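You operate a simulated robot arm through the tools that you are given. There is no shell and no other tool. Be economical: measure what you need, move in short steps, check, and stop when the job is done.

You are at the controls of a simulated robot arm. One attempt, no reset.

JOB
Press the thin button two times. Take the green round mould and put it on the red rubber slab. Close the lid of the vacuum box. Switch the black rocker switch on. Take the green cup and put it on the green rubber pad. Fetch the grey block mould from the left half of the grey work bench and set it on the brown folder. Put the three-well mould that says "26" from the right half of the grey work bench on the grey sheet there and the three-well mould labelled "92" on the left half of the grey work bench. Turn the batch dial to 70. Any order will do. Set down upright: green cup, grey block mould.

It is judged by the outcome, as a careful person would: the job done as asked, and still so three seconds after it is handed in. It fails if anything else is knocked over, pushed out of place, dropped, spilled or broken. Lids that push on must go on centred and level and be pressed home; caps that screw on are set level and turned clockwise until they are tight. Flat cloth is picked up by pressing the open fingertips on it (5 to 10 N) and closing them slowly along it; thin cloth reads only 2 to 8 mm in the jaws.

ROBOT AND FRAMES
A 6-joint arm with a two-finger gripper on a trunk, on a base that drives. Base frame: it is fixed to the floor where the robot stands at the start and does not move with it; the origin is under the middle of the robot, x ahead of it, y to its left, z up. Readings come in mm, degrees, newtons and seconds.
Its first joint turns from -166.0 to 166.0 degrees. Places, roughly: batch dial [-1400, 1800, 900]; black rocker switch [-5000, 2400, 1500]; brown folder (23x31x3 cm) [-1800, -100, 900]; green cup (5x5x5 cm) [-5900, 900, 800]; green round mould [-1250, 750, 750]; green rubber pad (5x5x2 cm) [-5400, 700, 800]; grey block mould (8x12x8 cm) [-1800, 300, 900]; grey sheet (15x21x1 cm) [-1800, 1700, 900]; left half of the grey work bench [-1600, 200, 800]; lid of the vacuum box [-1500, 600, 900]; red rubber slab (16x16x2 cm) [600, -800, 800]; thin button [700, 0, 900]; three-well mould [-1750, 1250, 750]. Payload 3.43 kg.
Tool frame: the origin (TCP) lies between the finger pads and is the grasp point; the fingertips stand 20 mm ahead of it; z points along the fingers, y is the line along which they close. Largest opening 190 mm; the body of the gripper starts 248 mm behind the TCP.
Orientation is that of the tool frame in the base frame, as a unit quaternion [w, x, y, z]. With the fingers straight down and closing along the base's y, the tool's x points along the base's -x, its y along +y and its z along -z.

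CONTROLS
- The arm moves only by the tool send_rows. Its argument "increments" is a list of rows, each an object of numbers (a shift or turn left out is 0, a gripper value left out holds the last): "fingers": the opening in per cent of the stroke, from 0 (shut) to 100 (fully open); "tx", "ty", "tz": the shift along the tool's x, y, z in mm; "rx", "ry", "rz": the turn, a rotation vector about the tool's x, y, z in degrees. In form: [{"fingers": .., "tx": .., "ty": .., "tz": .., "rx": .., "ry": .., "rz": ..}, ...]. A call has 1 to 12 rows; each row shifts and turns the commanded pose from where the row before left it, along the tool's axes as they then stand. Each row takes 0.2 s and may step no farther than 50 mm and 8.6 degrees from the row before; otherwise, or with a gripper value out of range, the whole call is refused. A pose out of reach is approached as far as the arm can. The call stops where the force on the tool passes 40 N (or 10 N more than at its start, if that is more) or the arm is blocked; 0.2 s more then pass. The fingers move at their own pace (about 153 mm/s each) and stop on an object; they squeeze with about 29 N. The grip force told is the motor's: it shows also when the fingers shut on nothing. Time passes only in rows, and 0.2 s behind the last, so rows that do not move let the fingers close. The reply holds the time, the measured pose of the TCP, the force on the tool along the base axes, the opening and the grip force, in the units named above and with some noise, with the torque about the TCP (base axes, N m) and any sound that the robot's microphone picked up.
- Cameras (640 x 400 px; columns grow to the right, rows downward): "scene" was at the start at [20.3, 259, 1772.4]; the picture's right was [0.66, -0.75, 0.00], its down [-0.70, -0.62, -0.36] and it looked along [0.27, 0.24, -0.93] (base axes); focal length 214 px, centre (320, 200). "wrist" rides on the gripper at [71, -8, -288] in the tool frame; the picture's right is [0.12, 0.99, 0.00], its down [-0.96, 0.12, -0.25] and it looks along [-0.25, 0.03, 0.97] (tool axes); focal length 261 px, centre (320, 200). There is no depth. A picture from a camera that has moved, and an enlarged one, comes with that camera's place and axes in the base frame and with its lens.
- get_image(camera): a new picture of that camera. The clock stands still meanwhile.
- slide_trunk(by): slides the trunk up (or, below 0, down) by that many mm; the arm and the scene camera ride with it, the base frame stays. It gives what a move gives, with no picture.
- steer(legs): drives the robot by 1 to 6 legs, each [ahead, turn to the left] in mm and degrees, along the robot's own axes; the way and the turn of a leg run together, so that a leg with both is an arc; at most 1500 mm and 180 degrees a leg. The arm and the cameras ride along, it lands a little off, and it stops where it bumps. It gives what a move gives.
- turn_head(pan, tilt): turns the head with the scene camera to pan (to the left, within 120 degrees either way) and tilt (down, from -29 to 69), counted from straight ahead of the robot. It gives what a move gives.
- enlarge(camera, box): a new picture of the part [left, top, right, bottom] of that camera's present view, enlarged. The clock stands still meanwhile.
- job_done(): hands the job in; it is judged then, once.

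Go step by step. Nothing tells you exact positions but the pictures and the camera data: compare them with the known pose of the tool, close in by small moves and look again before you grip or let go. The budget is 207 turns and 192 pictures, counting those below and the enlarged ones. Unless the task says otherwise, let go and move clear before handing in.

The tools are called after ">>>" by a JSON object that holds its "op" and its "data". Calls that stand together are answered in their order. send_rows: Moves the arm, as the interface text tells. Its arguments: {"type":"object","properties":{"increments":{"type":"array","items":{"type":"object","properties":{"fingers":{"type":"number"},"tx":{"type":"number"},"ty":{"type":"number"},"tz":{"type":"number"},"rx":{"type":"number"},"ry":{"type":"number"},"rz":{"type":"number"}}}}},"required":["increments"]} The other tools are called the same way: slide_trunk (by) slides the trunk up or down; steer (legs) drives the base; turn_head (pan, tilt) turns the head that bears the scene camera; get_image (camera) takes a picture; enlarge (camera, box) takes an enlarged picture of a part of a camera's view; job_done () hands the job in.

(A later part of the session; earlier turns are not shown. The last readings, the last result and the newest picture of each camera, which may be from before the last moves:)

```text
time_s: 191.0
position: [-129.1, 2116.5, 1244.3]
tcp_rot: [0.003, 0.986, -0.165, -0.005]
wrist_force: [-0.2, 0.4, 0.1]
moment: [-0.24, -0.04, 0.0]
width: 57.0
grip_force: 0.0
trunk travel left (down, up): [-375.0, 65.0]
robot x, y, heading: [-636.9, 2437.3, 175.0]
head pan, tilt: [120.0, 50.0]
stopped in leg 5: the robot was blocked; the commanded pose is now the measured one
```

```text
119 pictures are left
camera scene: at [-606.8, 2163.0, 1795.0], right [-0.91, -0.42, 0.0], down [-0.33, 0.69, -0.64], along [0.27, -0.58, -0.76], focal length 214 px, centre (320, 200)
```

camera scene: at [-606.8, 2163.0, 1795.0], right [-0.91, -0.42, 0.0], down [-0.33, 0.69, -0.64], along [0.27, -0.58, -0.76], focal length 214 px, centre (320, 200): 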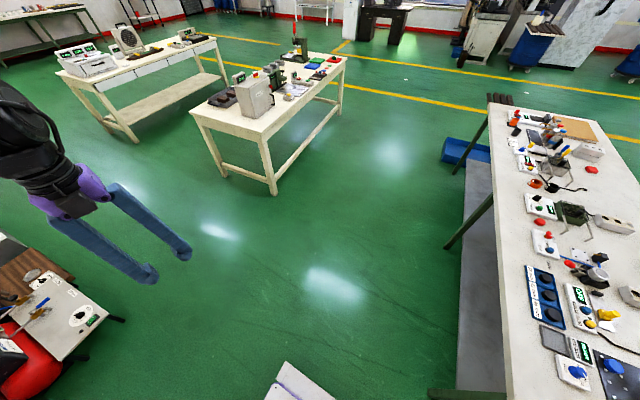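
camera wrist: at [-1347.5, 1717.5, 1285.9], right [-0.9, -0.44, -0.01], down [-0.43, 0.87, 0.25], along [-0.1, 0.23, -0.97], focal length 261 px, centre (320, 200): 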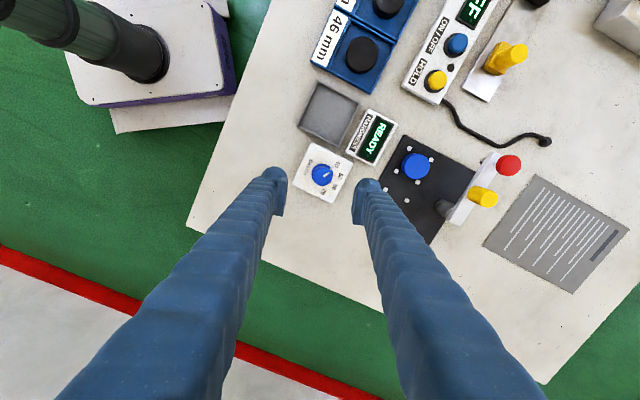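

>>> {"op": "steer", "data": {"legs": [[0, 3], [950, 0], [910, 0], [0, -44], [0, -44]]}}

>>> {"op": "get_image", "data": {"camera": "scene"}}

```text
time_s: 210.5
position: [-2795.0, 1956.5, 1238.8]
tcp_rot: [0.004, -0.616, 0.787, 0.007]
wrist_force: [1.5, -0.7, -0.6]
moment: [0.25, 0.22, -0.03]
width: 57.2
grip_force: 0.0
trunk travel left (down, up): [-375.0, 65.0]
robot x, y, heading: [-2438.1, 2500.3, 90.3]
head pan, tilt: [120.0, 50.0]
```

```text
118 pictures are left
camera scene: at [-2712.5, 2437.3, 1793.6], right [-0.48, 0.88, 0.0], down [0.68, 0.38, -0.63], along [-0.56, -0.3, -0.77], focal length 214 px, centre (320, 200)
```

scene: 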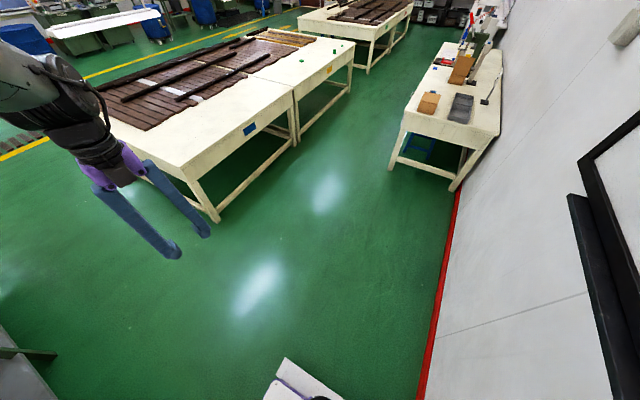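

>>> {"op": "steer", "data": {"legs": [[0, -4], [-1150, 0], [0, 42], [0, 41], [0, 41]]}}

>>> {"op": "get_image", "data": {"camera": "scene"}}

>>> {"op": "get_image", "data": {"camera": "wrist"}}

```text
time_s: 226.4
position: [-1913.8, 1146.3, 1243.0]
tcp_rot: [0.006, 1.0, -0.006, -0.005]
wrist_force: [0.3, 2.4, -0.4]
moment: [-0.77, 0.15, 0.02]
width: 56.8
grip_force: 0.1
trunk travel left (down, up): [-375.0, 65.0]
robot x, y, heading: [-2502.9, 1279.6, -167.7]
head pan, tilt: [120.0, 50.0]
stopped in leg 5: the robot was blocked; the commanded pose is now the measured one
```

```text
117 pictures are left
camera scene: at [-2385.2, 1030.3, 1796.0], right [-0.74, -0.67, 0.01], down [-0.51, 0.56, -0.65], along [0.43, -0.48, -0.76], focal length 214 px, centre (320, 200)
```

scene: 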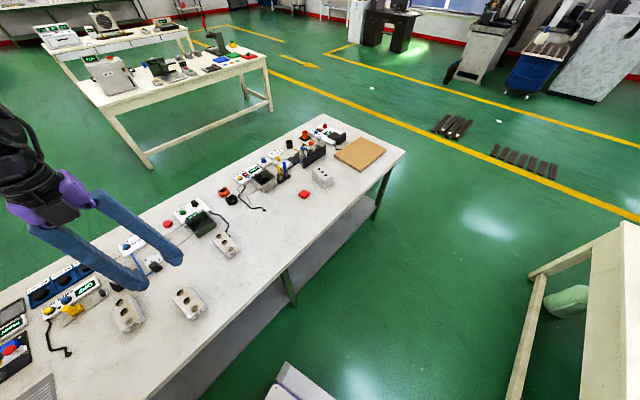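

```text
116 pictures are left
camera wrist: at [-1841.5, 1158.2, 1528.9], right [0.11, -0.99, 0.01], down [-0.96, -0.1, 0.26], along [-0.26, -0.04, -0.97], focal length 261 px, centre (320, 200)
```

wrist: 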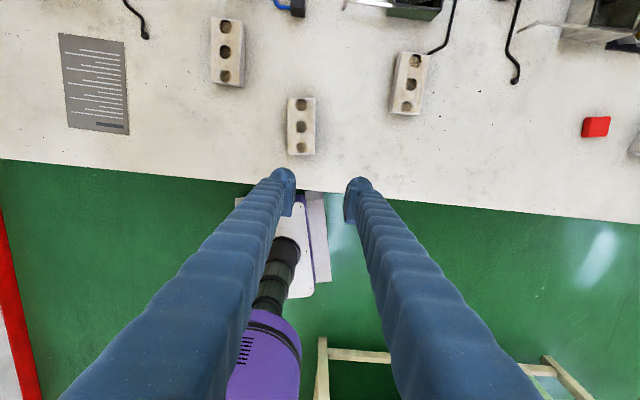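

Good view of the three moulds and the sheet from the back. Enlarge to read the labels.

>>> {"op": "enlarge", "data": {"camera": "wrist", "box": [200, 10, 320, 85]}}

>>> {"op": "enlarge", "data": {"camera": "wrist", "box": [270, 85, 390, 160]}}

>>> {"op": "enlarge", "data": {"camera": "wrist", "box": [350, 45, 470, 120]}}

>>> {"op": "enlarge", "data": {"camera": "scene", "box": [100, 220, 260, 320]}}

```text
5.33 times, centred on (260, 48) of wrist
camera zoom: at [-1841.5, 1158.2, 1528.9], right [0.11, -0.99, 0.01], down [-0.96, -0.1, 0.26], along [-0.26, -0.04, -0.97], focal length 1390 px, centre (640, 1013)
```

zoom: 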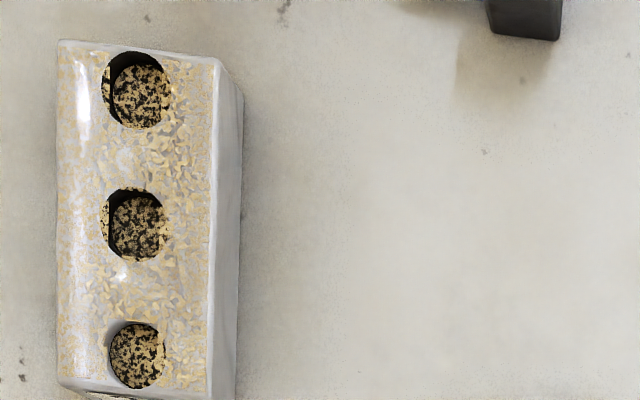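

```text
5.33 times, centred on (330, 122) of wrist
camera zoom: at [-1841.5, 1158.2, 1528.9], right [0.11, -0.99, 0.01], down [-0.96, -0.1, 0.26], along [-0.26, -0.04, -0.97], focal length 1390 px, centre (267, 613)
```

zoom: 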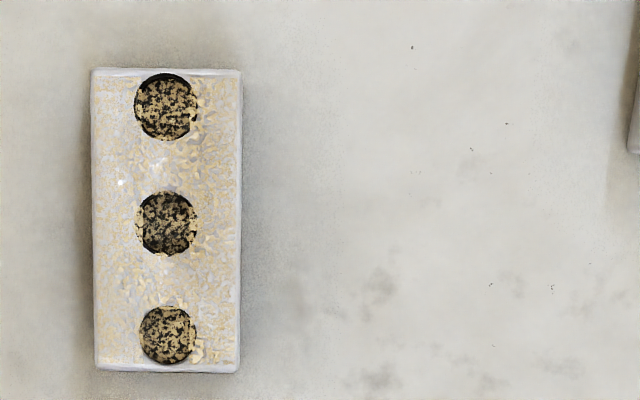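

```text
5.33 times, centred on (410, 82) of wrist
camera zoom: at [-1841.5, 1158.2, 1528.9], right [0.11, -0.99, 0.01], down [-0.96, -0.1, 0.26], along [-0.26, -0.04, -0.97], focal length 1390 px, centre (-160, 827)
```

zoom: 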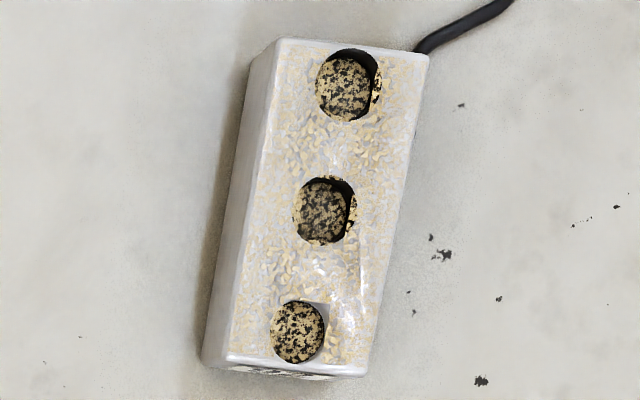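

```text
4.00 times, centred on (180, 270) of scene
camera zoom: at [-2385.2, 1030.3, 1796.0], right [-0.74, -0.67, 0.01], down [-0.51, 0.56, -0.65], along [0.43, -0.48, -0.76], focal length 858 px, centre (880, -80)
```

zoom: 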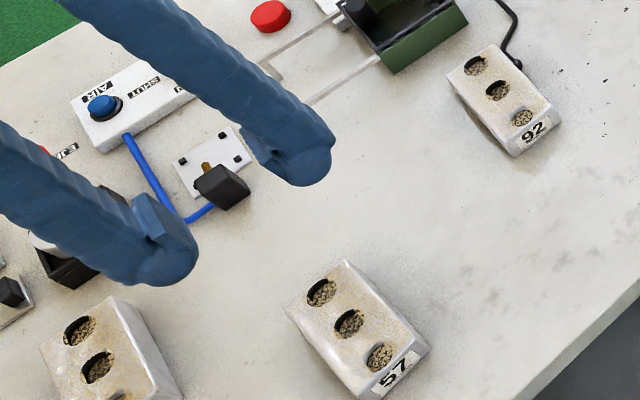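

>>> {"op": "enlarge", "data": {"camera": "scene", "box": [90, 280, 170, 330]}}

>>> {"op": "steer", "data": {"legs": [[0, 10]]}}

>>> {"op": "get_image", "data": {"camera": "wrist"}}

```text
8.00 times, centred on (130, 305) of scene
camera zoom: at [-2385.2, 1030.3, 1796.0], right [-0.74, -0.67, 0.01], down [-0.51, 0.56, -0.65], along [0.43, -0.48, -0.76], focal length 1716 px, centre (1840, -640)
```

zoom: 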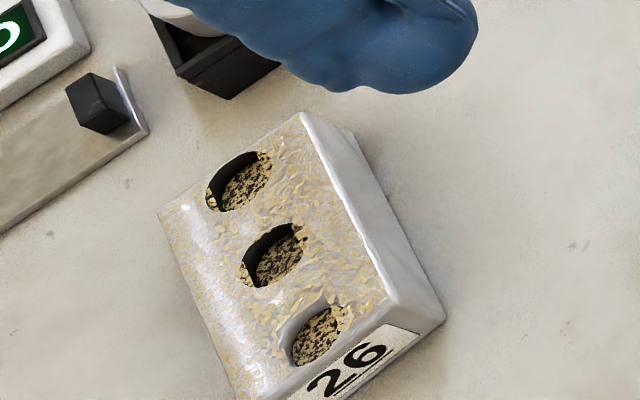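

```text
time_s: 227.8
position: [-1902.1, 1244.1, 1242.4]
tcp_rot: [0.003, 0.997, 0.081, -0.005]
wrist_force: [-0.1, 0.9, 0.1]
moment: [-0.13, -0.06, -0.02]
width: 57.0
grip_force: 0.1
trunk travel left (down, up): [-375.0, 65.0]
robot x, y, heading: [-2502.2, 1266.6, -157.8]
head pan, tilt: [120.0, 50.0]
```

```text
110 pictures are left
camera wrist: at [-1832.8, 1265.9, 1527.9], right [0.28, -0.96, 0.01], down [-0.93, -0.27, 0.26], along [-0.25, -0.08, -0.97], focal length 261 px, centre (320, 200)
```

wrist: 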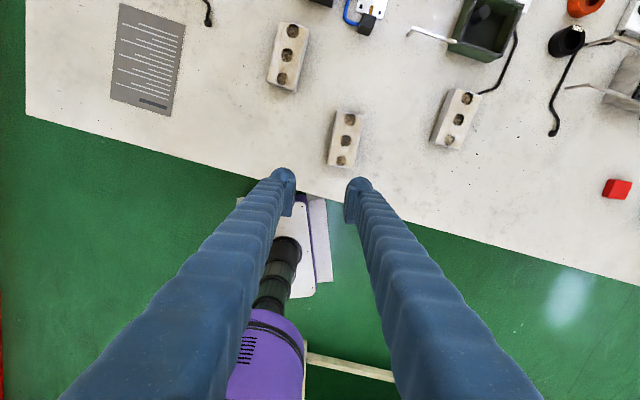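

Mould "26" is at ≈(-1704, 1372), sheet centre ≈(-1790, 1697). I'll turn the base +27° so both are in the wedge and spin the tool so its closing axis matches the mould's short axis.

>>> {"op": "steer", "data": {"legs": [[0, 27]]}}

>>> {"op": "send_rows", "data": {"increments": [{"rz": -8, "fingers": 55}, {"rz": -8}, {"rz": -8}, {"rz": -8}, {"rz": -8}, {"rz": -8}, {"rz": -8}, {"rz": -8}, {"rz": -8}, {"rz": -8}, {"rz": -8}, {"rz": -8}]}}

>>> {"op": "send_rows", "data": {"increments": [{"rz": -8}, {"rz": -8}, {"rz": -8}, {"rz": -8}, {"rz": -8}, {"rz": -8}, {"rz": -8}]}}

>>> {"op": "get_image", "data": {"camera": "wrist"}}

```text
time_s: 230.1
position: [-1952.8, 1512.9, 1242.2]
tcp_rot: [0.005, 0.952, 0.307, -0.005]
wrist_force: [0.9, 0.7, -0.7]
moment: [-0.03, 0.02, 0.01]
width: 56.8
grip_force: 0.1
trunk travel left (down, up): [-375.0, 65.0]
robot x, y, heading: [-2482.4, 1253.6, -131.6]
head pan, tilt: [120.0, 50.0]
```

```text
time_s: 232.7
position: [-1954.1, 1513.2, 1242.7]
tcp_rot: [0.0, 0.407, 0.914, -0.006]
wrist_force: [0.0, 0.4, -0.1]
moment: [-0.01, -0.01, -0.03]
width: 104.3
grip_force: 0.0
trunk travel left (down, up): [-375.0, 65.0]
robot x, y, heading: [-2480.7, 1247.9, -131.7]
head pan, tilt: [120.0, 50.0]
```

```text
time_s: 234.3
position: [-1953.5, 1512.1, 1242.1]
tcp_rot: [-0.003, -0.068, 0.998, -0.005]
wrist_force: [-0.5, -0.2, 0.5]
moment: [-0.02, -0.04, -0.01]
width: 104.3
grip_force: 0.1
trunk travel left (down, up): [-375.0, 65.0]
robot x, y, heading: [-2483.8, 1251.4, -131.2]
head pan, tilt: [120.0, 50.0]
```

```text
109 pictures are left
camera wrist: at [-2022.5, 1497.5, 1530.4], right [-0.25, 0.97, -0.01], down [0.94, 0.25, 0.24], along [0.23, 0.05, -0.97], focal length 261 px, centre (320, 200)
```

wrist: 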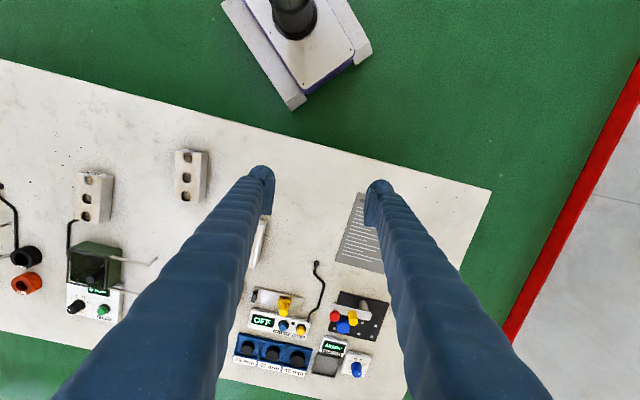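

>>> {"op": "send_rows", "data": {"increments": [{"tx": -25.4, "ty": -19.2, "tz": 24}, {"tx": -25.4, "ty": -19.2, "tz": 24}, {"tx": -25.4, "ty": -19.2, "tz": 24}, {"tx": -25.4, "ty": -19.2, "tz": 24}, {"tx": -25.4, "ty": -19.2, "tz": 24}, {"tx": -25.4, "ty": -19.2, "tz": 24}, {"tx": -25.4, "ty": -19.2, "tz": 24}, {"tx": -25.4, "ty": -19.2, "tz": 24}, {"tx": -25.4, "ty": -19.2, "tz": 24}]}}

>>> {"op": "get_image", "data": {"camera": "wrist"}}

>>> {"op": "get_image", "data": {"camera": "scene"}}

```text
time_s: 236.3
position: [-1705.5, 1369.3, 1022.5]
tcp_rot: [-0.003, -0.068, 0.998, -0.005]
wrist_force: [1.0, 0.1, -0.4]
moment: [0.06, 0.07, -0.05]
width: 104.4
grip_force: 0.0
trunk travel left (down, up): [-375.0, 65.0]
robot x, y, heading: [-2483.4, 1253.2, -131.3]
head pan, tilt: [120.0, 50.0]
```

```text
108 pictures are left
camera wrist: at [-1774.2, 1355.0, 1310.9], right [-0.25, 0.97, -0.01], down [0.94, 0.25, 0.24], along [0.23, 0.05, -0.97], focal length 261 px, centre (320, 200)
```

wrist: 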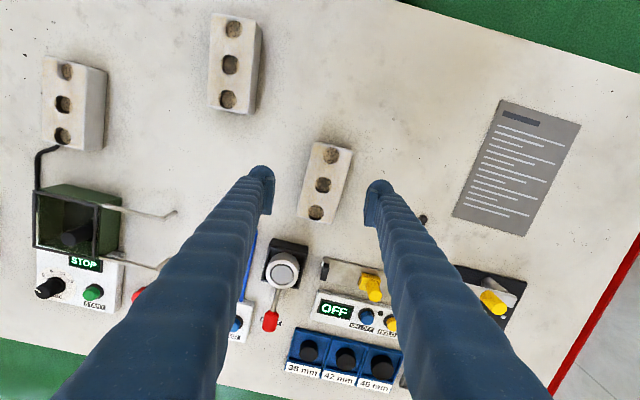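

```text
107 pictures are left
camera scene: at [-2234.7, 1113.9, 1794.0], right [-0.2, -0.98, 0.0], down [-0.75, 0.15, -0.64], along [0.63, -0.13, -0.77], focal length 214 px, centre (320, 200)
```

scene: 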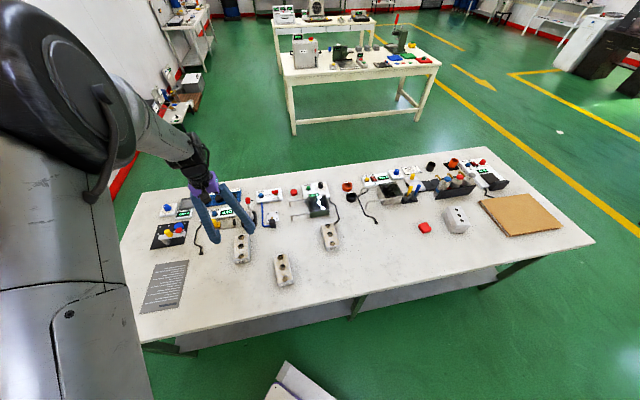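

Mould "26": centre ≈(-1707, 1376), top 895, axis az≈4°. Align by +3.7° and descend around it.

>>> {"op": "send_rows", "data": {"increments": [{"tx": 1, "ty": 6.8, "rz": 3.7}, {"tz": 40}, {"tz": 40}, {"tz": 30}]}}

>>> {"op": "get_image", "data": {"camera": "wrist"}}

>>> {"op": "enlarge", "data": {"camera": "scene", "box": [180, 190, 300, 265]}}

```text
time_s: 237.3
position: [-1707.1, 1373.9, 917.1]
tcp_rot: [-0.003, -0.035, 0.999, -0.006]
wrist_force: [0.4, 0.6, -1.0]
moment: [-0.01, 0.0, 0.0]
width: 104.3
grip_force: 0.0
trunk travel left (down, up): [-375.0, 65.0]
robot x, y, heading: [-2480.7, 1249.9, -131.4]
head pan, tilt: [120.0, 50.0]
```

```text
106 pictures are left
camera wrist: at [-1777.2, 1363.9, 1203.3], right [-0.19, 0.98, -0.01], down [0.95, 0.19, 0.24], along [0.24, 0.04, -0.97], focal length 261 px, centre (320, 200)
```

wrist: 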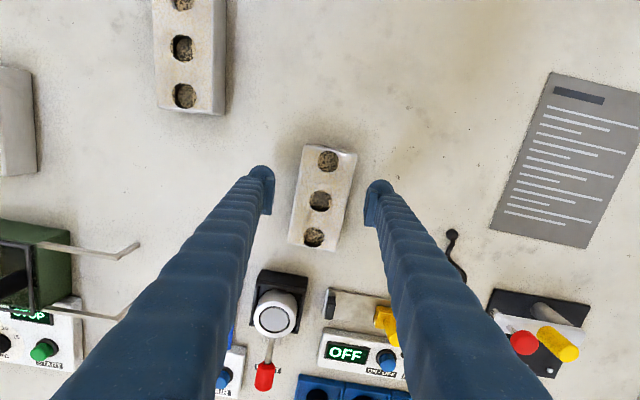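

```text
5.33 times, centred on (240, 228) of scene
camera zoom: at [-2235.2, 1114.3, 1794.1], right [-0.2, -0.98, 0.0], down [-0.75, 0.15, -0.64], along [0.63, -0.13, -0.77], focal length 1144 px, centre (747, 53)
```

zoom: 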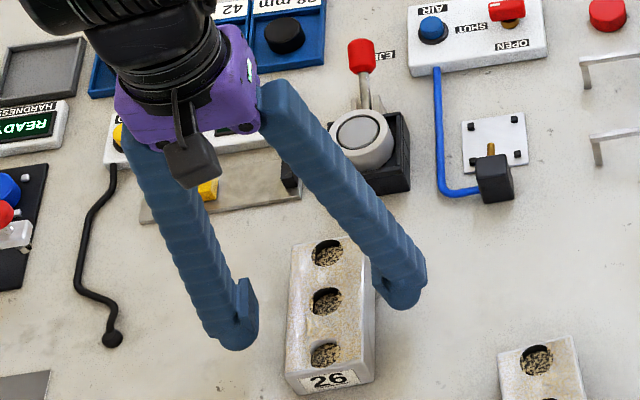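

>>> {"op": "send_rows", "data": {"increments": [{"ty": 1.5, "rz": 2.7}, {"tz": 30}, {"tz": 10}, {"fingers": 36}, {"fingers": 20}, {"fingers": 10}, {}]}}

>>> {"op": "get_image", "data": {"camera": "wrist"}}

```text
time_s: 238.9
position: [-1707.9, 1375.8, 876.1]
tcp_rot: [-0.003, -0.011, 1.0, -0.006]
wrist_force: [0.0, 0.8, -0.4]
moment: [0.12, -0.12, 0.0]
width: 65.9
grip_force: 28.8
trunk travel left (down, up): [-375.0, 65.0]
robot x, y, heading: [-2480.2, 1252.8, -131.3]
head pan, tilt: [120.0, 50.0]
```

```text
104 pictures are left
camera wrist: at [-1777.8, 1369.6, 1163.4], right [-0.14, 0.99, -0.01], down [0.96, 0.14, 0.24], along [0.24, 0.02, -0.97], focal length 261 px, centre (320, 200)
```

wrist: 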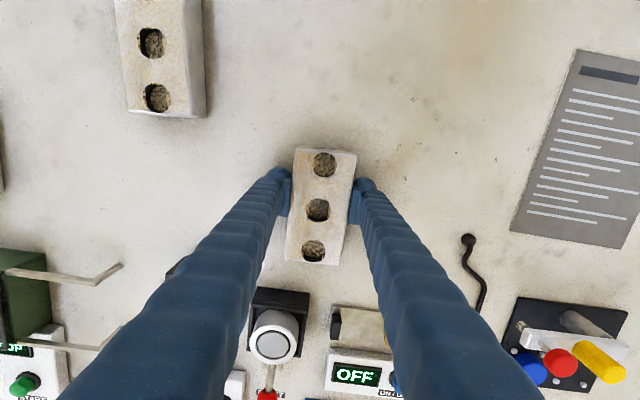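

Gripped. Lift, turn the base 12° more to bring the sheet comfortably in range.

>>> {"op": "send_rows", "data": {"increments": [{"tz": -20}, {"tz": -45}, {"tz": -45}, {"tz": -45}]}}

>>> {"op": "steer", "data": {"legs": [[0, 13]]}}

>>> {"op": "get_image", "data": {"camera": "wrist"}}

```text
time_s: 239.9
position: [-1704.0, 1376.1, 1033.5]
tcp_rot: [-0.004, -0.011, 1.0, -0.005]
wrist_force: [-0.9, -1.2, -5.3]
moment: [0.06, 0.0, 0.01]
width: 65.2
grip_force: 29.2
trunk travel left (down, up): [-375.0, 65.0]
robot x, y, heading: [-2481.5, 1252.5, -131.6]
head pan, tilt: [120.0, 50.0]
```

```text
time_s: 241.4
position: [-1749.7, 1549.9, 1030.9]
tcp_rot: [-0.003, -0.124, 0.992, -0.006]
wrist_force: [-0.3, 0.0, -6.6]
moment: [-0.04, 0.14, 0.03]
width: 65.4
grip_force: 29.1
trunk travel left (down, up): [-375.0, 65.0]
robot x, y, heading: [-2468.1, 1250.4, -118.7]
head pan, tilt: [120.0, 50.0]
```

```text
103 pictures are left
camera wrist: at [-1815.7, 1527.9, 1318.5], right [-0.36, 0.93, -0.01], down [0.91, 0.35, 0.24], along [0.23, 0.08, -0.97], focal length 261 px, centre (320, 200)
```

wrist: 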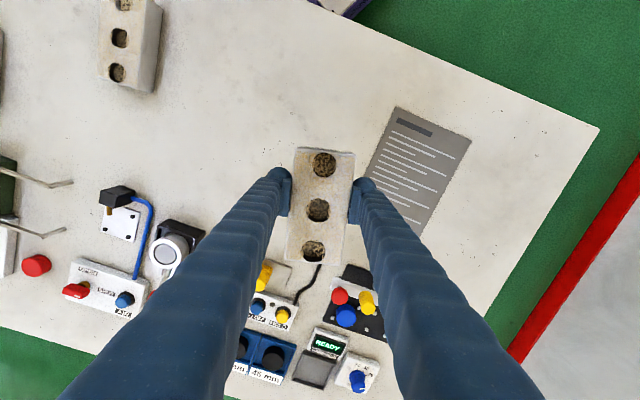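

>>> {"op": "send_rows", "data": {"increments": [{"rz": 7}, {"rz": 7}, {"rz": 7}, {"tx": 18.2, "ty": 34.6}, {"tx": 18.2, "ty": 34.6}, {"tx": 18.2, "ty": 34.6}, {"tx": 18.2, "ty": 34.6}, {"tz": 40}, {"tz": 40}, {"tz": 30}]}}

>>> {"op": "get_image", "data": {"camera": "wrist"}}

>>> {"op": "enlarge", "data": {"camera": "scene", "box": [100, 190, 300, 315]}}

```text
time_s: 243.6
position: [-1806.5, 1692.7, 920.1]
tcp_rot: [-0.002, 0.06, 0.998, -0.007]
wrist_force: [-0.1, 0.4, -5.4]
moment: [-0.08, 0.08, -0.01]
width: 65.4
grip_force: 29.2
trunk travel left (down, up): [-375.0, 65.0]
robot x, y, heading: [-2469.2, 1247.2, -118.7]
head pan, tilt: [120.0, 50.0]
```

```text
102 pictures are left
camera wrist: at [-1879.0, 1697.4, 1206.7], right [0.0, 1.0, -0.01], down [0.97, 0.0, 0.24], along [0.24, -0.01, -0.97], focal length 261 px, centre (320, 200)
```

wrist: 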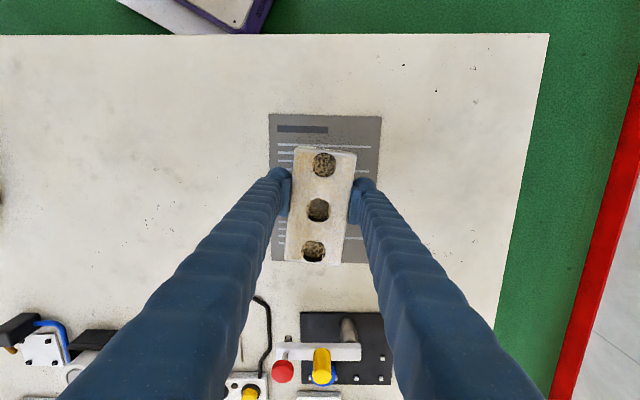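

```text
3.20 times, centred on (200, 252) of scene
camera zoom: at [-2196.7, 1169.3, 1794.2], right [0.02, -1.0, 0.0], down [-0.77, -0.02, -0.64], along [0.64, 0.01, -0.77], focal length 686 px, centre (704, 32)
```

zoom: 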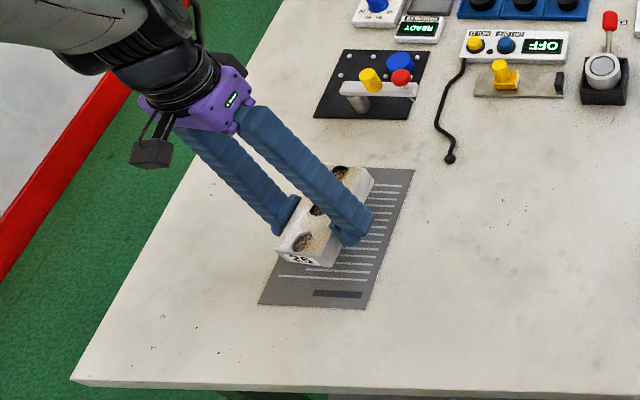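

>>> {"op": "send_rows", "data": {"increments": [{"tx": 2, "ty": 5, "rz": -5}, {"tz": 25}, {"tz": 8}, {"tz": 3}, {"tz": 3}, {"tz": 2}, {"tz": 2}]}}

>>> {"op": "get_image", "data": {"camera": "wrist"}}

```text
time_s: 245.2
position: [-1806.4, 1698.5, 879.5]
tcp_rot: [-0.003, 0.016, 1.0, -0.005]
wrist_force: [-1.1, -1.5, 3.6]
moment: [0.26, 0.38, 0.03]
width: 65.2
grip_force: 29.3
trunk travel left (down, up): [-375.0, 65.0]
robot x, y, heading: [-2470.0, 1242.9, -118.6]
head pan, tilt: [120.0, 50.0]
```

```text
100 pictures are left
camera wrist: at [-1878.4, 1696.3, 1165.5], right [-0.09, 1.0, -0.01], down [0.97, 0.09, 0.24], along [0.24, 0.01, -0.97], focal length 261 px, centre (320, 200)
```

wrist: 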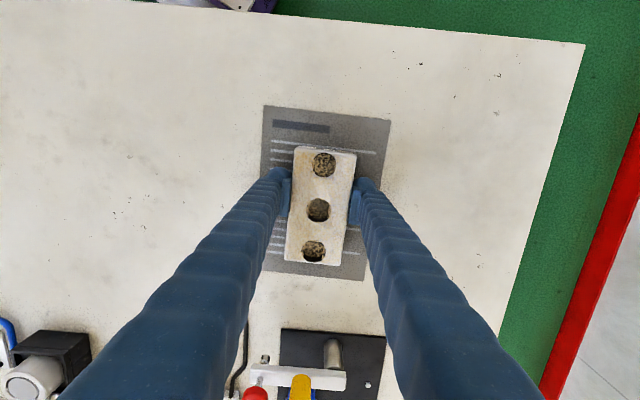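

Contact made; the mould lies fully over the sheet. Release and rise.

>>> {"op": "send_rows", "data": {"increments": [{"tz": 1}, {"fingers": 45}, {"fingers": 55}, {}, {"tz": -40}, {"tz": -45}, {"tz": -45}, {"tz": -45}, {"tz": -45}]}}

>>> {"op": "get_image", "data": {"camera": "wrist"}}

```text
time_s: 247.2
position: [-1806.3, 1701.2, 1096.3]
tcp_rot: [-0.002, 0.015, 1.0, -0.006]
wrist_force: [-0.2, -0.6, 0.5]
moment: [0.03, -0.05, -0.04]
width: 104.5
grip_force: 0.0
trunk travel left (down, up): [-375.0, 65.0]
robot x, y, heading: [-2467.4, 1247.8, -118.4]
head pan, tilt: [120.0, 50.0]
```

```text
99 pictures are left
camera wrist: at [-1878.5, 1698.8, 1384.8], right [-0.09, 1.0, -0.01], down [0.97, 0.09, 0.24], along [0.24, 0.01, -0.97], focal length 261 px, centre (320, 200)
```

wrist: 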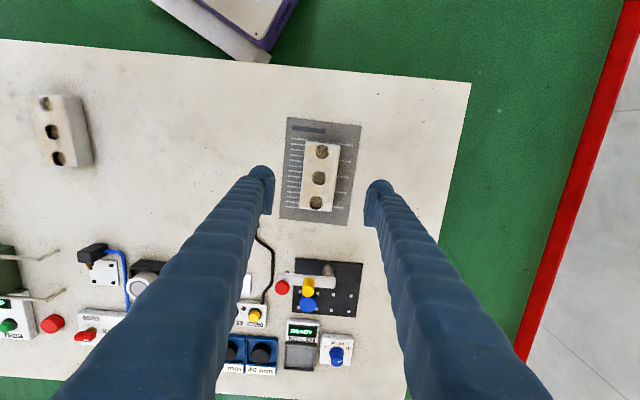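

Mould 26 is on the sheet. Next the "92" mould (≈(-1720, 970)); repositioning the base along the back side.

>>> {"op": "send_rows", "data": {"increments": [{"tz": -45}, {"tz": -45}, {"tx": -10, "ty": -30}, {"tx": -10, "ty": -30, "tz": -30}]}}

>>> {"op": "steer", "data": {"legs": [[0, 28], [330, 0], [0, -28], [0, -27]]}}

>>> {"op": "send_rows", "data": {"increments": [{"rz": -7}, {"rz": -7}, {"rz": -7}]}}

>>> {"op": "get_image", "data": {"camera": "wrist"}}

```text
time_s: 248.2
position: [-1787.5, 1640.8, 1218.9]
tcp_rot: [-0.001, 0.016, 1.0, -0.005]
wrist_force: [0.4, 0.6, 0.5]
moment: [0.09, -0.01, 0.01]
width: 104.5
grip_force: 0.0
trunk travel left (down, up): [-375.0, 65.0]
robot x, y, heading: [-2468.8, 1245.5, -118.3]
head pan, tilt: [120.0, 50.0]
```

```text
time_s: 257.1
position: [-1681.2, 956.6, 1216.8]
tcp_rot: [-0.003, 0.251, 0.968, -0.005]
wrist_force: [0.0, -0.1, 0.8]
moment: [-0.04, -0.02, 0.02]
width: 104.4
grip_force: 0.0
trunk travel left (down, up): [-375.0, 65.0]
robot x, y, heading: [-2490.9, 950.0, -145.7]
head pan, tilt: [120.0, 50.0]
```

```text
time_s: 257.9
position: [-1681.2, 956.9, 1219.0]
tcp_rot: [-0.004, 0.069, 0.998, -0.005]
wrist_force: [-0.1, -0.9, 0.7]
moment: [0.09, 0.04, -0.02]
width: 104.4
grip_force: 0.1
trunk travel left (down, up): [-375.0, 65.0]
robot x, y, heading: [-2487.9, 947.0, -145.7]
head pan, tilt: [120.0, 50.0]
```

```text
98 pictures are left
camera wrist: at [-1752.5, 960.5, 1506.0], right [0.02, 1.0, -0.01], down [0.97, -0.02, 0.24], along [0.24, -0.01, -0.97], focal length 261 px, centre (320, 200)
```

wrist: 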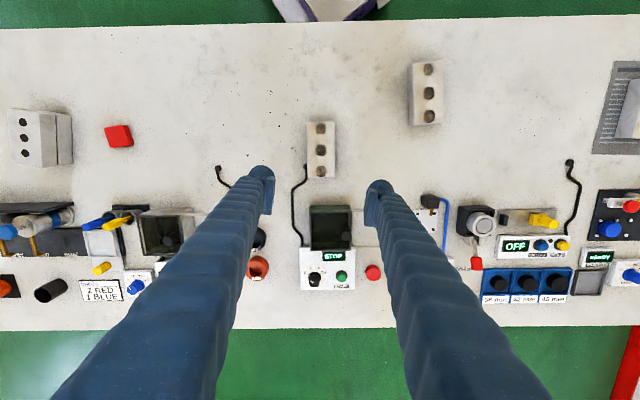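

>>> {"op": "send_rows", "data": {"increments": [{"rz": -5, "tz": 40}, {"rz": -5, "tz": 40}, {"tx": 23, "tz": 40}, {"tx": 23, "tz": 40}, {"tz": 45}, {"tz": 45}, {"tz": 35}]}}

>>> {"op": "get_image", "data": {"camera": "wrist"}}

>>> {"op": "get_image", "data": {"camera": "scene"}}

```text
time_s: 259.5
position: [-1729.2, 956.9, 935.4]
tcp_rot: [-0.004, -0.017, 1.0, -0.005]
wrist_force: [0.2, -0.2, 0.0]
moment: [0.01, 0.06, 0.01]
width: 104.4
grip_force: 0.1
trunk travel left (down, up): [-375.0, 65.0]
robot x, y, heading: [-2491.3, 950.0, -145.8]
head pan, tilt: [120.0, 50.0]
```

```text
97 pictures are left
camera wrist: at [-1798.2, 947.9, 1223.0], right [-0.15, 0.99, -0.01], down [0.96, 0.15, 0.24], along [0.24, 0.03, -0.97], focal length 261 px, centre (320, 200)
```

wrist: 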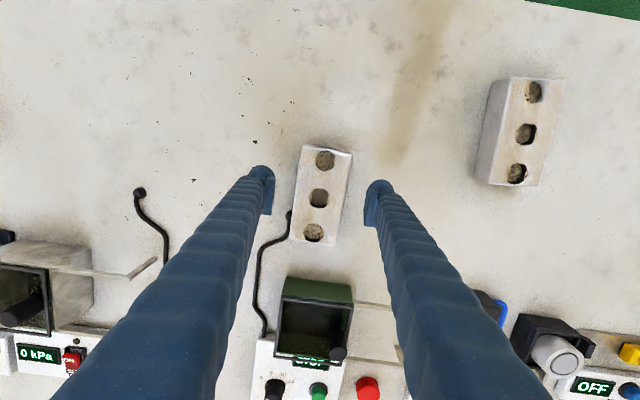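

```text
96 pictures are left
camera scene: at [-2285.7, 756.8, 1794.2], right [-0.43, -0.9, 0.0], down [-0.69, 0.33, -0.64], along [0.58, -0.28, -0.77], focal length 214 px, centre (320, 200)
```

scene: 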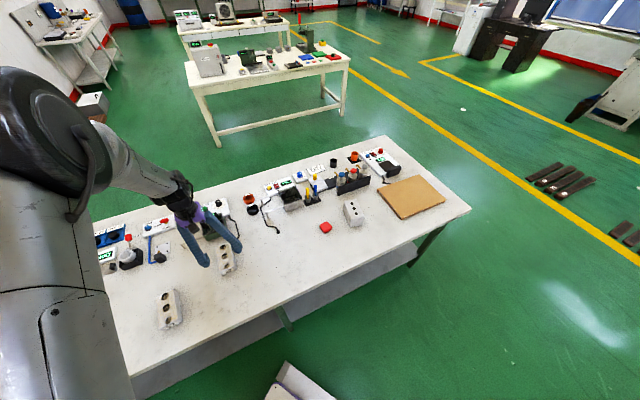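

>>> {"op": "send_rows", "data": {"increments": [{"tz": 30, "ty": 1}, {"tz": 20}, {"tz": 9}, {"fingers": 36}, {"fingers": 20}, {"fingers": 10}, {}, {"tz": -10}, {"tz": -30}, {"tz": -40}, {"tz": -40}, {"tz": -40}]}}

>>> {"op": "get_image", "data": {"camera": "wrist"}}

```text
time_s: 262.1
position: [-1729.6, 954.3, 1033.5]
tcp_rot: [-0.005, -0.017, 1.0, -0.004]
wrist_force: [-0.4, -0.9, -5.8]
moment: [0.01, 0.01, 0.03]
width: 65.5
grip_force: 28.8
trunk travel left (down, up): [-375.0, 65.0]
robot x, y, heading: [-2490.4, 945.5, -145.8]
head pan, tilt: [120.0, 50.0]
```

```text
95 pictures are left
camera wrist: at [-1798.0, 945.5, 1321.0], right [-0.15, 0.99, -0.01], down [0.96, 0.15, 0.24], along [0.24, 0.03, -0.97], focal length 261 px, centre (320, 200)
```

wrist: 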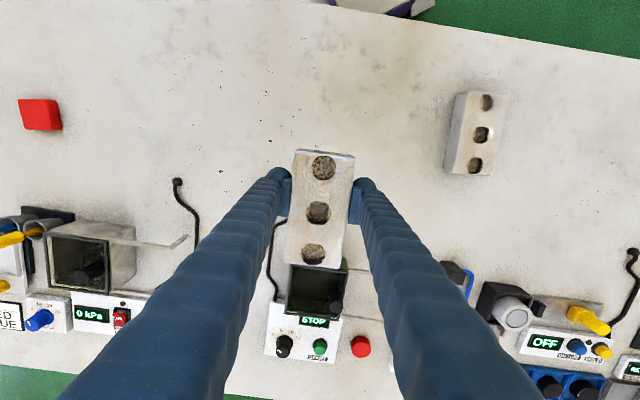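

Lifted. Turn the base -30° to bring the left half of the bench into the wedge.

>>> {"op": "steer", "data": {"legs": [[0, -28]]}}

>>> {"op": "get_image", "data": {"camera": "wrist"}}

>>> {"op": "get_image", "data": {"camera": "scene"}}

```text
time_s: 264.6
position: [-1815.4, 587.0, 1031.5]
tcp_rot: [-0.006, 0.231, 0.973, -0.003]
wrist_force: [0.6, -0.6, -6.0]
moment: [0.08, 0.06, -0.01]
width: 65.7
grip_force: 29.0
trunk travel left (down, up): [-375.0, 65.0]
robot x, y, heading: [-2495.2, 982.3, -174.4]
head pan, tilt: [120.0, 50.0]
```

```text
94 pictures are left
camera wrist: at [-1881.0, 611.3, 1319.7], right [0.34, 0.94, -0.01], down [0.91, -0.33, 0.24], along [0.22, -0.09, -0.97], focal length 261 px, centre (320, 200)
```

wrist: 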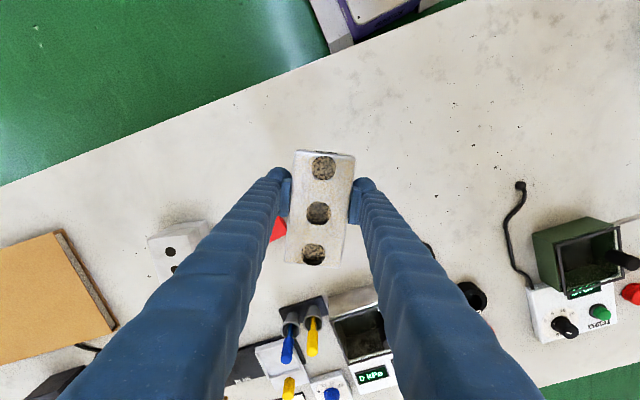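

```text
93 pictures are left
camera scene: at [-2402.8, 715.0, 1794.2], right [-0.81, -0.59, 0.0], down [-0.45, 0.62, -0.64], along [0.38, -0.52, -0.77], focal length 214 px, centre (320, 200)
```

scene: 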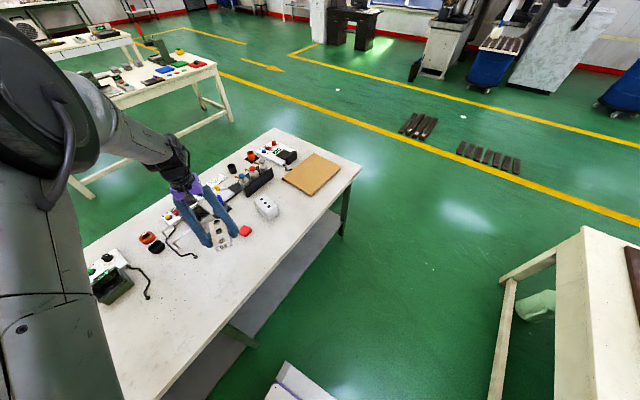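

Place spot ≈(-1850, 640), free bench area behind the vacuum box in the left half. Move there and lower.

>>> {"op": "send_rows", "data": {"increments": [{"tx": 27.5, "ty": 15.8}, {"tx": 27.5, "ty": 15.8}, {"tz": 40}, {"tz": 40}, {"tz": 40}, {"tz": 18}]}}

>>> {"op": "get_image", "data": {"camera": "wrist"}}

```text
time_s: 266.0
position: [-1854.0, 638.0, 895.6]
tcp_rot: [-0.005, 0.232, 0.973, -0.003]
wrist_force: [-0.5, 0.8, -5.3]
moment: [0.02, 0.08, -0.03]
width: 65.4
grip_force: 29.3
trunk travel left (down, up): [-375.0, 65.0]
robot x, y, heading: [-2495.5, 984.7, -174.2]
head pan, tilt: [120.0, 50.0]
```

```text
92 pictures are left
camera wrist: at [-1918.6, 662.8, 1182.8], right [0.34, 0.94, -0.01], down [0.91, -0.33, 0.24], along [0.22, -0.09, -0.97], focal length 261 px, centre (320, 200)
```

wrist: 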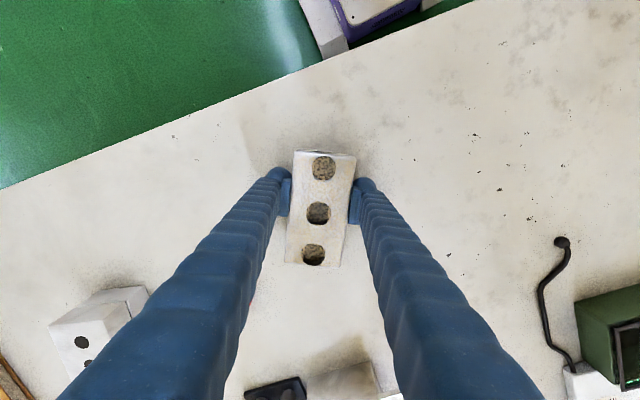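

>>> {"op": "send_rows", "data": {"increments": [{"tz": 9}, {"tz": 4}, {"tz": 3}, {"tz": 2}, {"tz": 2}]}}

```text
time_s: 267.2
position: [-1854.0, 638.6, 875.8]
tcp_rot: [-0.006, 0.231, 0.973, -0.002]
wrist_force: [0.0, 0.3, -6.1]
moment: [0.0, 0.07, 0.03]
width: 65.5
grip_force: 28.8
trunk travel left (down, up): [-375.0, 65.0]
robot x, y, heading: [-2493.8, 982.4, -173.9]
head pan, tilt: [120.0, 50.0]
```

>>> {"op": "send_rows", "data": {"increments": [{"tz": 2}, {"tz": 2}, {}]}}

```text
time_s: 268.0
position: [-1853.3, 638.4, 874.3]
tcp_rot: [-0.005, 0.231, 0.973, -0.004]
wrist_force: [-3.6, 3.4, 28.9]
moment: [0.23, -0.17, -0.11]
width: 65.8
grip_force: 29.3
trunk travel left (down, up): [-375.0, 65.0]
robot x, y, heading: [-2492.5, 980.0, -174.4]
head pan, tilt: [120.0, 50.0]
```

Contact made. Release and rise.

>>> {"op": "send_rows", "data": {"increments": [{"tz": -2}, {"fingers": 45}, {"fingers": 55}, {}, {"tz": -40}, {"tz": -45}, {"tz": -45}, {"tz": -45}, {"tz": -45}, {"tz": -45}, {"tz": -45}]}}

>>> {"op": "get_image", "data": {"camera": "wrist"}}

>>> {"op": "get_image", "data": {"camera": "scene"}}

```text
time_s: 270.4
position: [-1848.3, 640.3, 1184.3]
tcp_rot: [-0.005, 0.232, 0.973, -0.003]
wrist_force: [0.0, -0.4, 0.3]
moment: [0.0, -0.09, 0.01]
width: 104.8
grip_force: 0.0
trunk travel left (down, up): [-375.0, 65.0]
robot x, y, heading: [-2491.6, 982.5, -174.3]
head pan, tilt: [120.0, 50.0]
```

```text
91 pictures are left
camera wrist: at [-1913.8, 665.9, 1471.8], right [0.34, 0.94, -0.01], down [0.91, -0.33, 0.24], along [0.22, -0.09, -0.97], focal length 261 px, centre (320, 200)
```

wrist: 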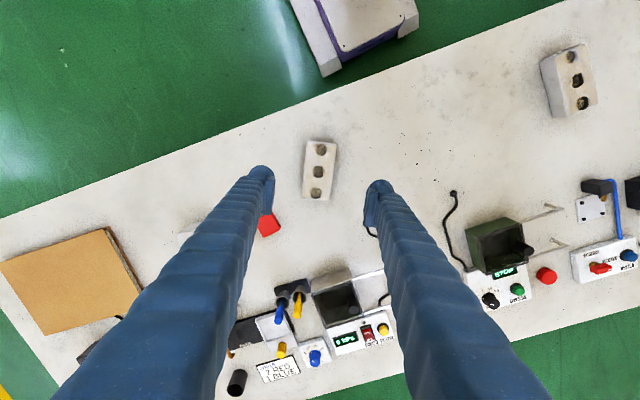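

```text
90 pictures are left
camera scene: at [-2405.6, 715.5, 1794.4], right [-0.81, -0.59, 0.0], down [-0.45, 0.62, -0.64], along [0.38, -0.52, -0.77], focal length 214 px, centre (320, 200)
```

scene: 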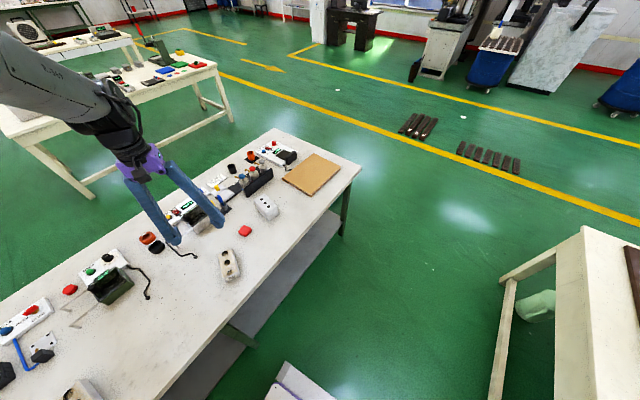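

92 mould placed on the left half. Now reposition for the grey block mould.

>>> {"op": "steer", "data": {"legs": [[50, 0], [0, 42], [0, 42], [760, 0], [0, -25], [0, -25]]}}

>>> {"op": "get_image", "data": {"camera": "wrist"}}

>>> {"op": "get_image", "data": {"camera": "scene"}}

```text
time_s: 278.0
position: [-2138.5, 1552.3, 1184.8]
tcp_rot: [0.0, -0.477, 0.879, -0.008]
wrist_force: [-3.5, 0.2, 1.4]
moment: [-0.03, -0.8, -0.03]
width: 104.3
grip_force: 0.0
trunk travel left (down, up): [-375.0, 65.0]
robot x, y, heading: [-2464.9, 949.5, -92.8]
head pan, tilt: [120.0, 50.0]
stopped in leg 4: the robot was blocked; the commanded pose is now the measured one
```

```text
89 pictures are left
camera wrist: at [-2174.0, 1493.3, 1472.7], right [-0.9, 0.44, -0.01], down [0.43, 0.87, 0.24], along [0.12, 0.21, -0.97], focal length 261 px, centre (320, 200)
```

wrist: 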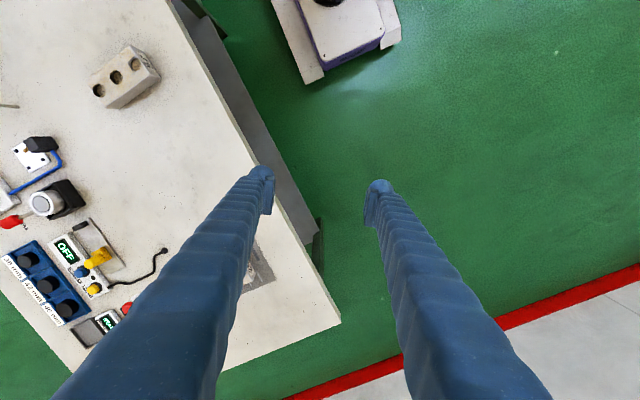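

```text
88 pictures are left
camera scene: at [-2194.7, 996.7, 1796.0], right [0.46, -0.89, 0.0], down [-0.68, -0.35, -0.65], along [0.58, 0.29, -0.76], focal length 214 px, centre (320, 200)
```

scene: 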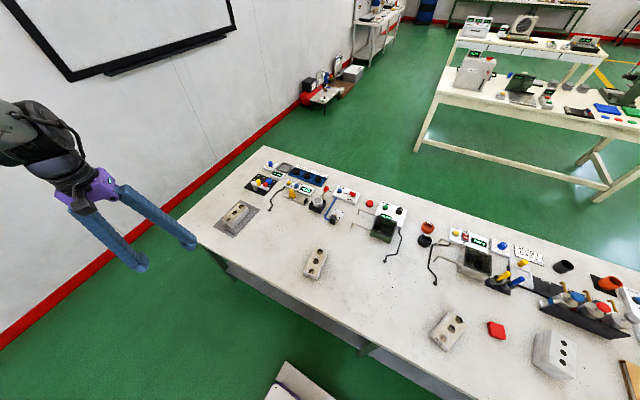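

>>> {"op": "steer", "data": {"legs": [[0, -3], [375, 0], [375, 0]]}}

>>> {"op": "steer", "data": {"legs": [[0, -24], [0, -23]]}}

>>> {"op": "get_image", "data": {"camera": "wrist"}}

```text
time_s: 284.2
position: [-2177.1, 778.0, 1181.9]
tcp_rot: [-0.004, -0.445, 0.896, -0.007]
wrist_force: [0.4, -0.6, 0.9]
moment: [0.02, -0.01, 0.04]
width: 104.5
grip_force: 0.1
trunk travel left (down, up): [-375.0, 65.0]
robot x, y, heading: [-2553.9, 199.8, -96.9]
head pan, tilt: [120.0, 50.0]
```

```text
time_s: 288.1
position: [-1873.0, 321.9, 1181.3]
tcp_rot: [-0.006, -0.052, 0.999, -0.005]
wrist_force: [-0.8, 0.4, -0.1]
moment: [-0.01, 0.03, -0.01]
width: 104.4
grip_force: 0.0
trunk travel left (down, up): [-375.0, 65.0]
robot x, y, heading: [-2577.1, 237.0, -143.6]
head pan, tilt: [120.0, 50.0]
```

```text
87 pictures are left
camera wrist: at [-1941.1, 309.1, 1469.7], right [-0.22, 0.98, -0.01], down [0.95, 0.22, 0.23], along [0.23, 0.04, -0.97], focal length 261 px, centre (320, 200)
```

wrist: 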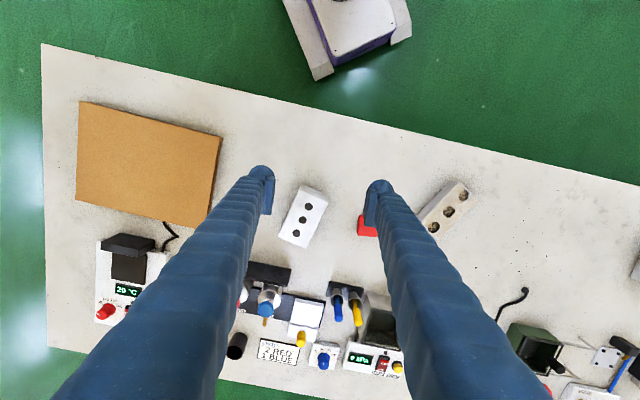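

Block mould centre ≈(-1769, 301), long axis az≈-12°. Align and move above.

>>> {"op": "send_rows", "data": {"increments": [{"rz": 6, "fingers": 62}, {"rz": 6}, {"rz": 6}, {"tx": -35.3, "tz": 30}, {"tx": -35.3, "tz": 30}, {"tx": -35.3, "ty": 1, "tz": 30}, {"tz": 45}, {"tz": 40}]}}

>>> {"op": "get_image", "data": {"camera": "wrist"}}

>>> {"op": "get_image", "data": {"camera": "scene"}}

```text
time_s: 289.9
position: [-1771.4, 296.3, 1005.4]
tcp_rot: [-0.005, 0.104, 0.995, -0.007]
wrist_force: [-0.1, 0.8, -0.8]
moment: [-0.1, 0.06, 0.01]
width: 117.9
grip_force: 0.1
trunk travel left (down, up): [-375.0, 65.0]
robot x, y, heading: [-2577.6, 239.9, -143.9]
head pan, tilt: [120.0, 50.0]
```

```text
86 pictures are left
camera wrist: at [-1840.4, 307.1, 1292.9], right [0.09, 1.0, -0.01], down [0.97, -0.08, 0.24], along [0.23, -0.03, -0.97], focal length 261 px, centre (320, 200)
```

wrist: 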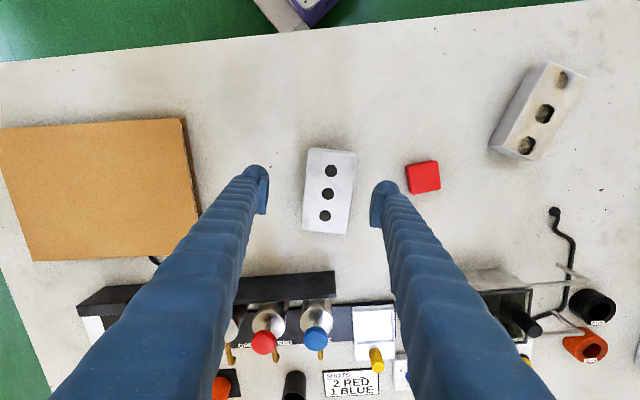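

```text
85 pictures are left
camera scene: at [-2367.0, 55.6, 1794.3], right [-0.4, -0.92, 0.0], down [-0.7, 0.31, -0.64], along [0.59, -0.26, -0.77], focal length 214 px, centre (320, 200)
```

scene: 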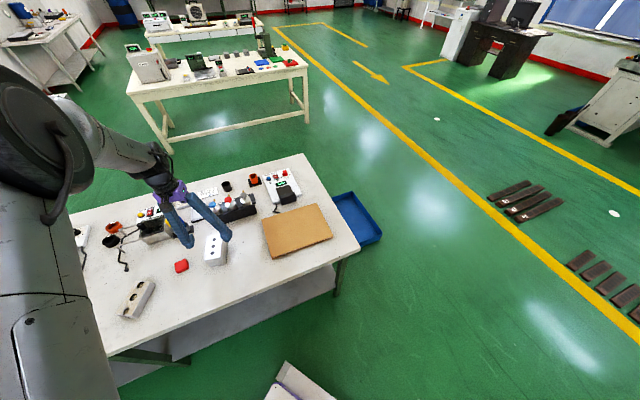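

>>> {"op": "enlarge", "data": {"camera": "scene", "box": [150, 190, 270, 265]}}

>>> {"op": "send_rows", "data": {"increments": [{"tx": -3, "ty": 12, "rz": -1.6}, {"tz": 30}]}}

>>> {"op": "get_image", "data": {"camera": "wrist"}}

```text
5.33 times, centred on (210, 228) of scene
camera zoom: at [-2367.0, 55.6, 1794.3], right [-0.4, -0.92, 0.0], down [-0.7, 0.31, -0.64], along [0.59, -0.26, -0.77], focal length 1144 px, centre (907, 53)
```

zoom: 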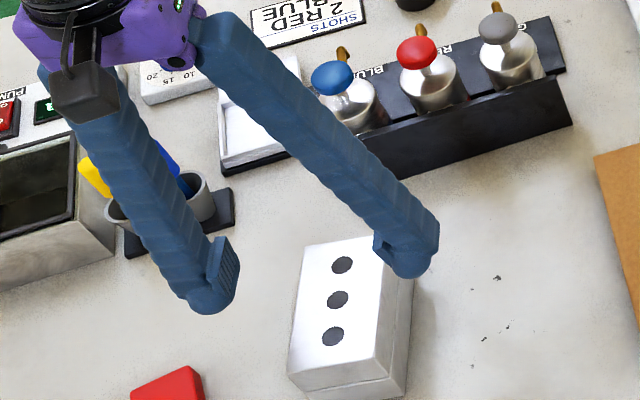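

```text
time_s: 290.5
position: [-1765.1, 307.3, 975.5]
tcp_rot: [-0.005, 0.091, 0.996, -0.005]
wrist_force: [-0.2, 0.4, -0.1]
moment: [0.04, 0.03, 0.0]
width: 117.8
grip_force: 0.1
trunk travel left (down, up): [-375.0, 65.0]
robot x, y, heading: [-2578.7, 238.4, -143.5]
head pan, tilt: [120.0, 50.0]
```

```text
83 pictures are left
camera wrist: at [-1834.2, 315.1, 1263.5], right [0.06, 1.0, -0.01], down [0.97, -0.06, 0.24], along [0.24, -0.03, -0.97], focal length 261 px, centre (320, 200)
```

wrist: 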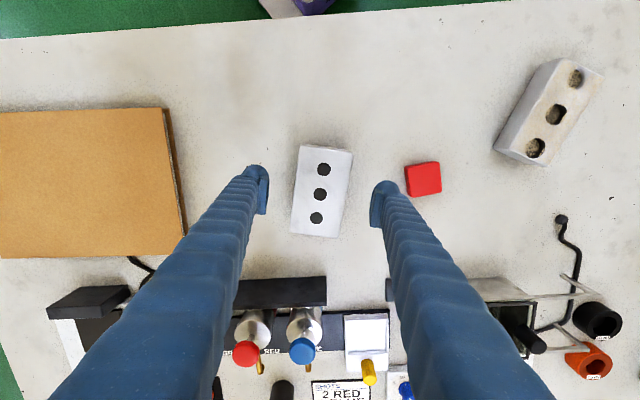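

Centred on the block (top ≈932, height ≈84). Descend and grip low.

>>> {"op": "send_rows", "data": {"increments": [{"tz": 40}, {"tz": 35}, {"tz": 15}, {"tz": 6}, {"fingers": 45}, {"fingers": 30}, {"fingers": 20}, {"fingers": 10}, {}]}}

>>> {"op": "enlarge", "data": {"camera": "scene", "box": [150, 190, 270, 265]}}

```text
time_s: 292.5
position: [-1767.7, 308.5, 879.6]
tcp_rot: [-0.006, 0.091, 0.996, -0.006]
wrist_force: [-1.2, -0.2, -0.1]
moment: [0.06, -0.02, -0.23]
width: 71.5
grip_force: 29.5
trunk travel left (down, up): [-375.0, 65.0]
robot x, y, heading: [-2583.4, 237.1, -143.5]
head pan, tilt: [120.0, 50.0]
```

```text
5.33 times, centred on (210, 228) of scene
camera zoom: at [-2367.8, 54.1, 1794.2], right [-0.4, -0.92, 0.0], down [-0.7, 0.31, -0.64], along [0.59, -0.26, -0.77], focal length 1144 px, centre (907, 53)
```

zoom: 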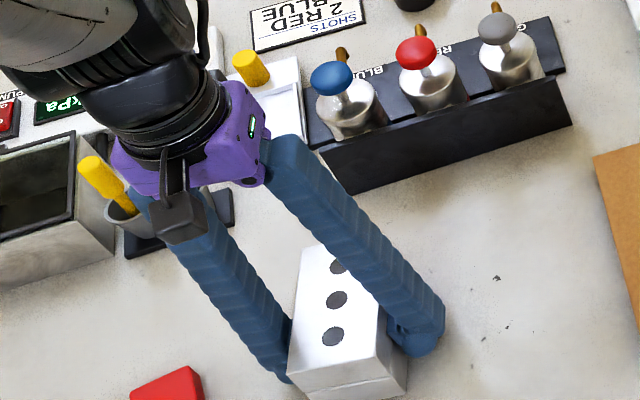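

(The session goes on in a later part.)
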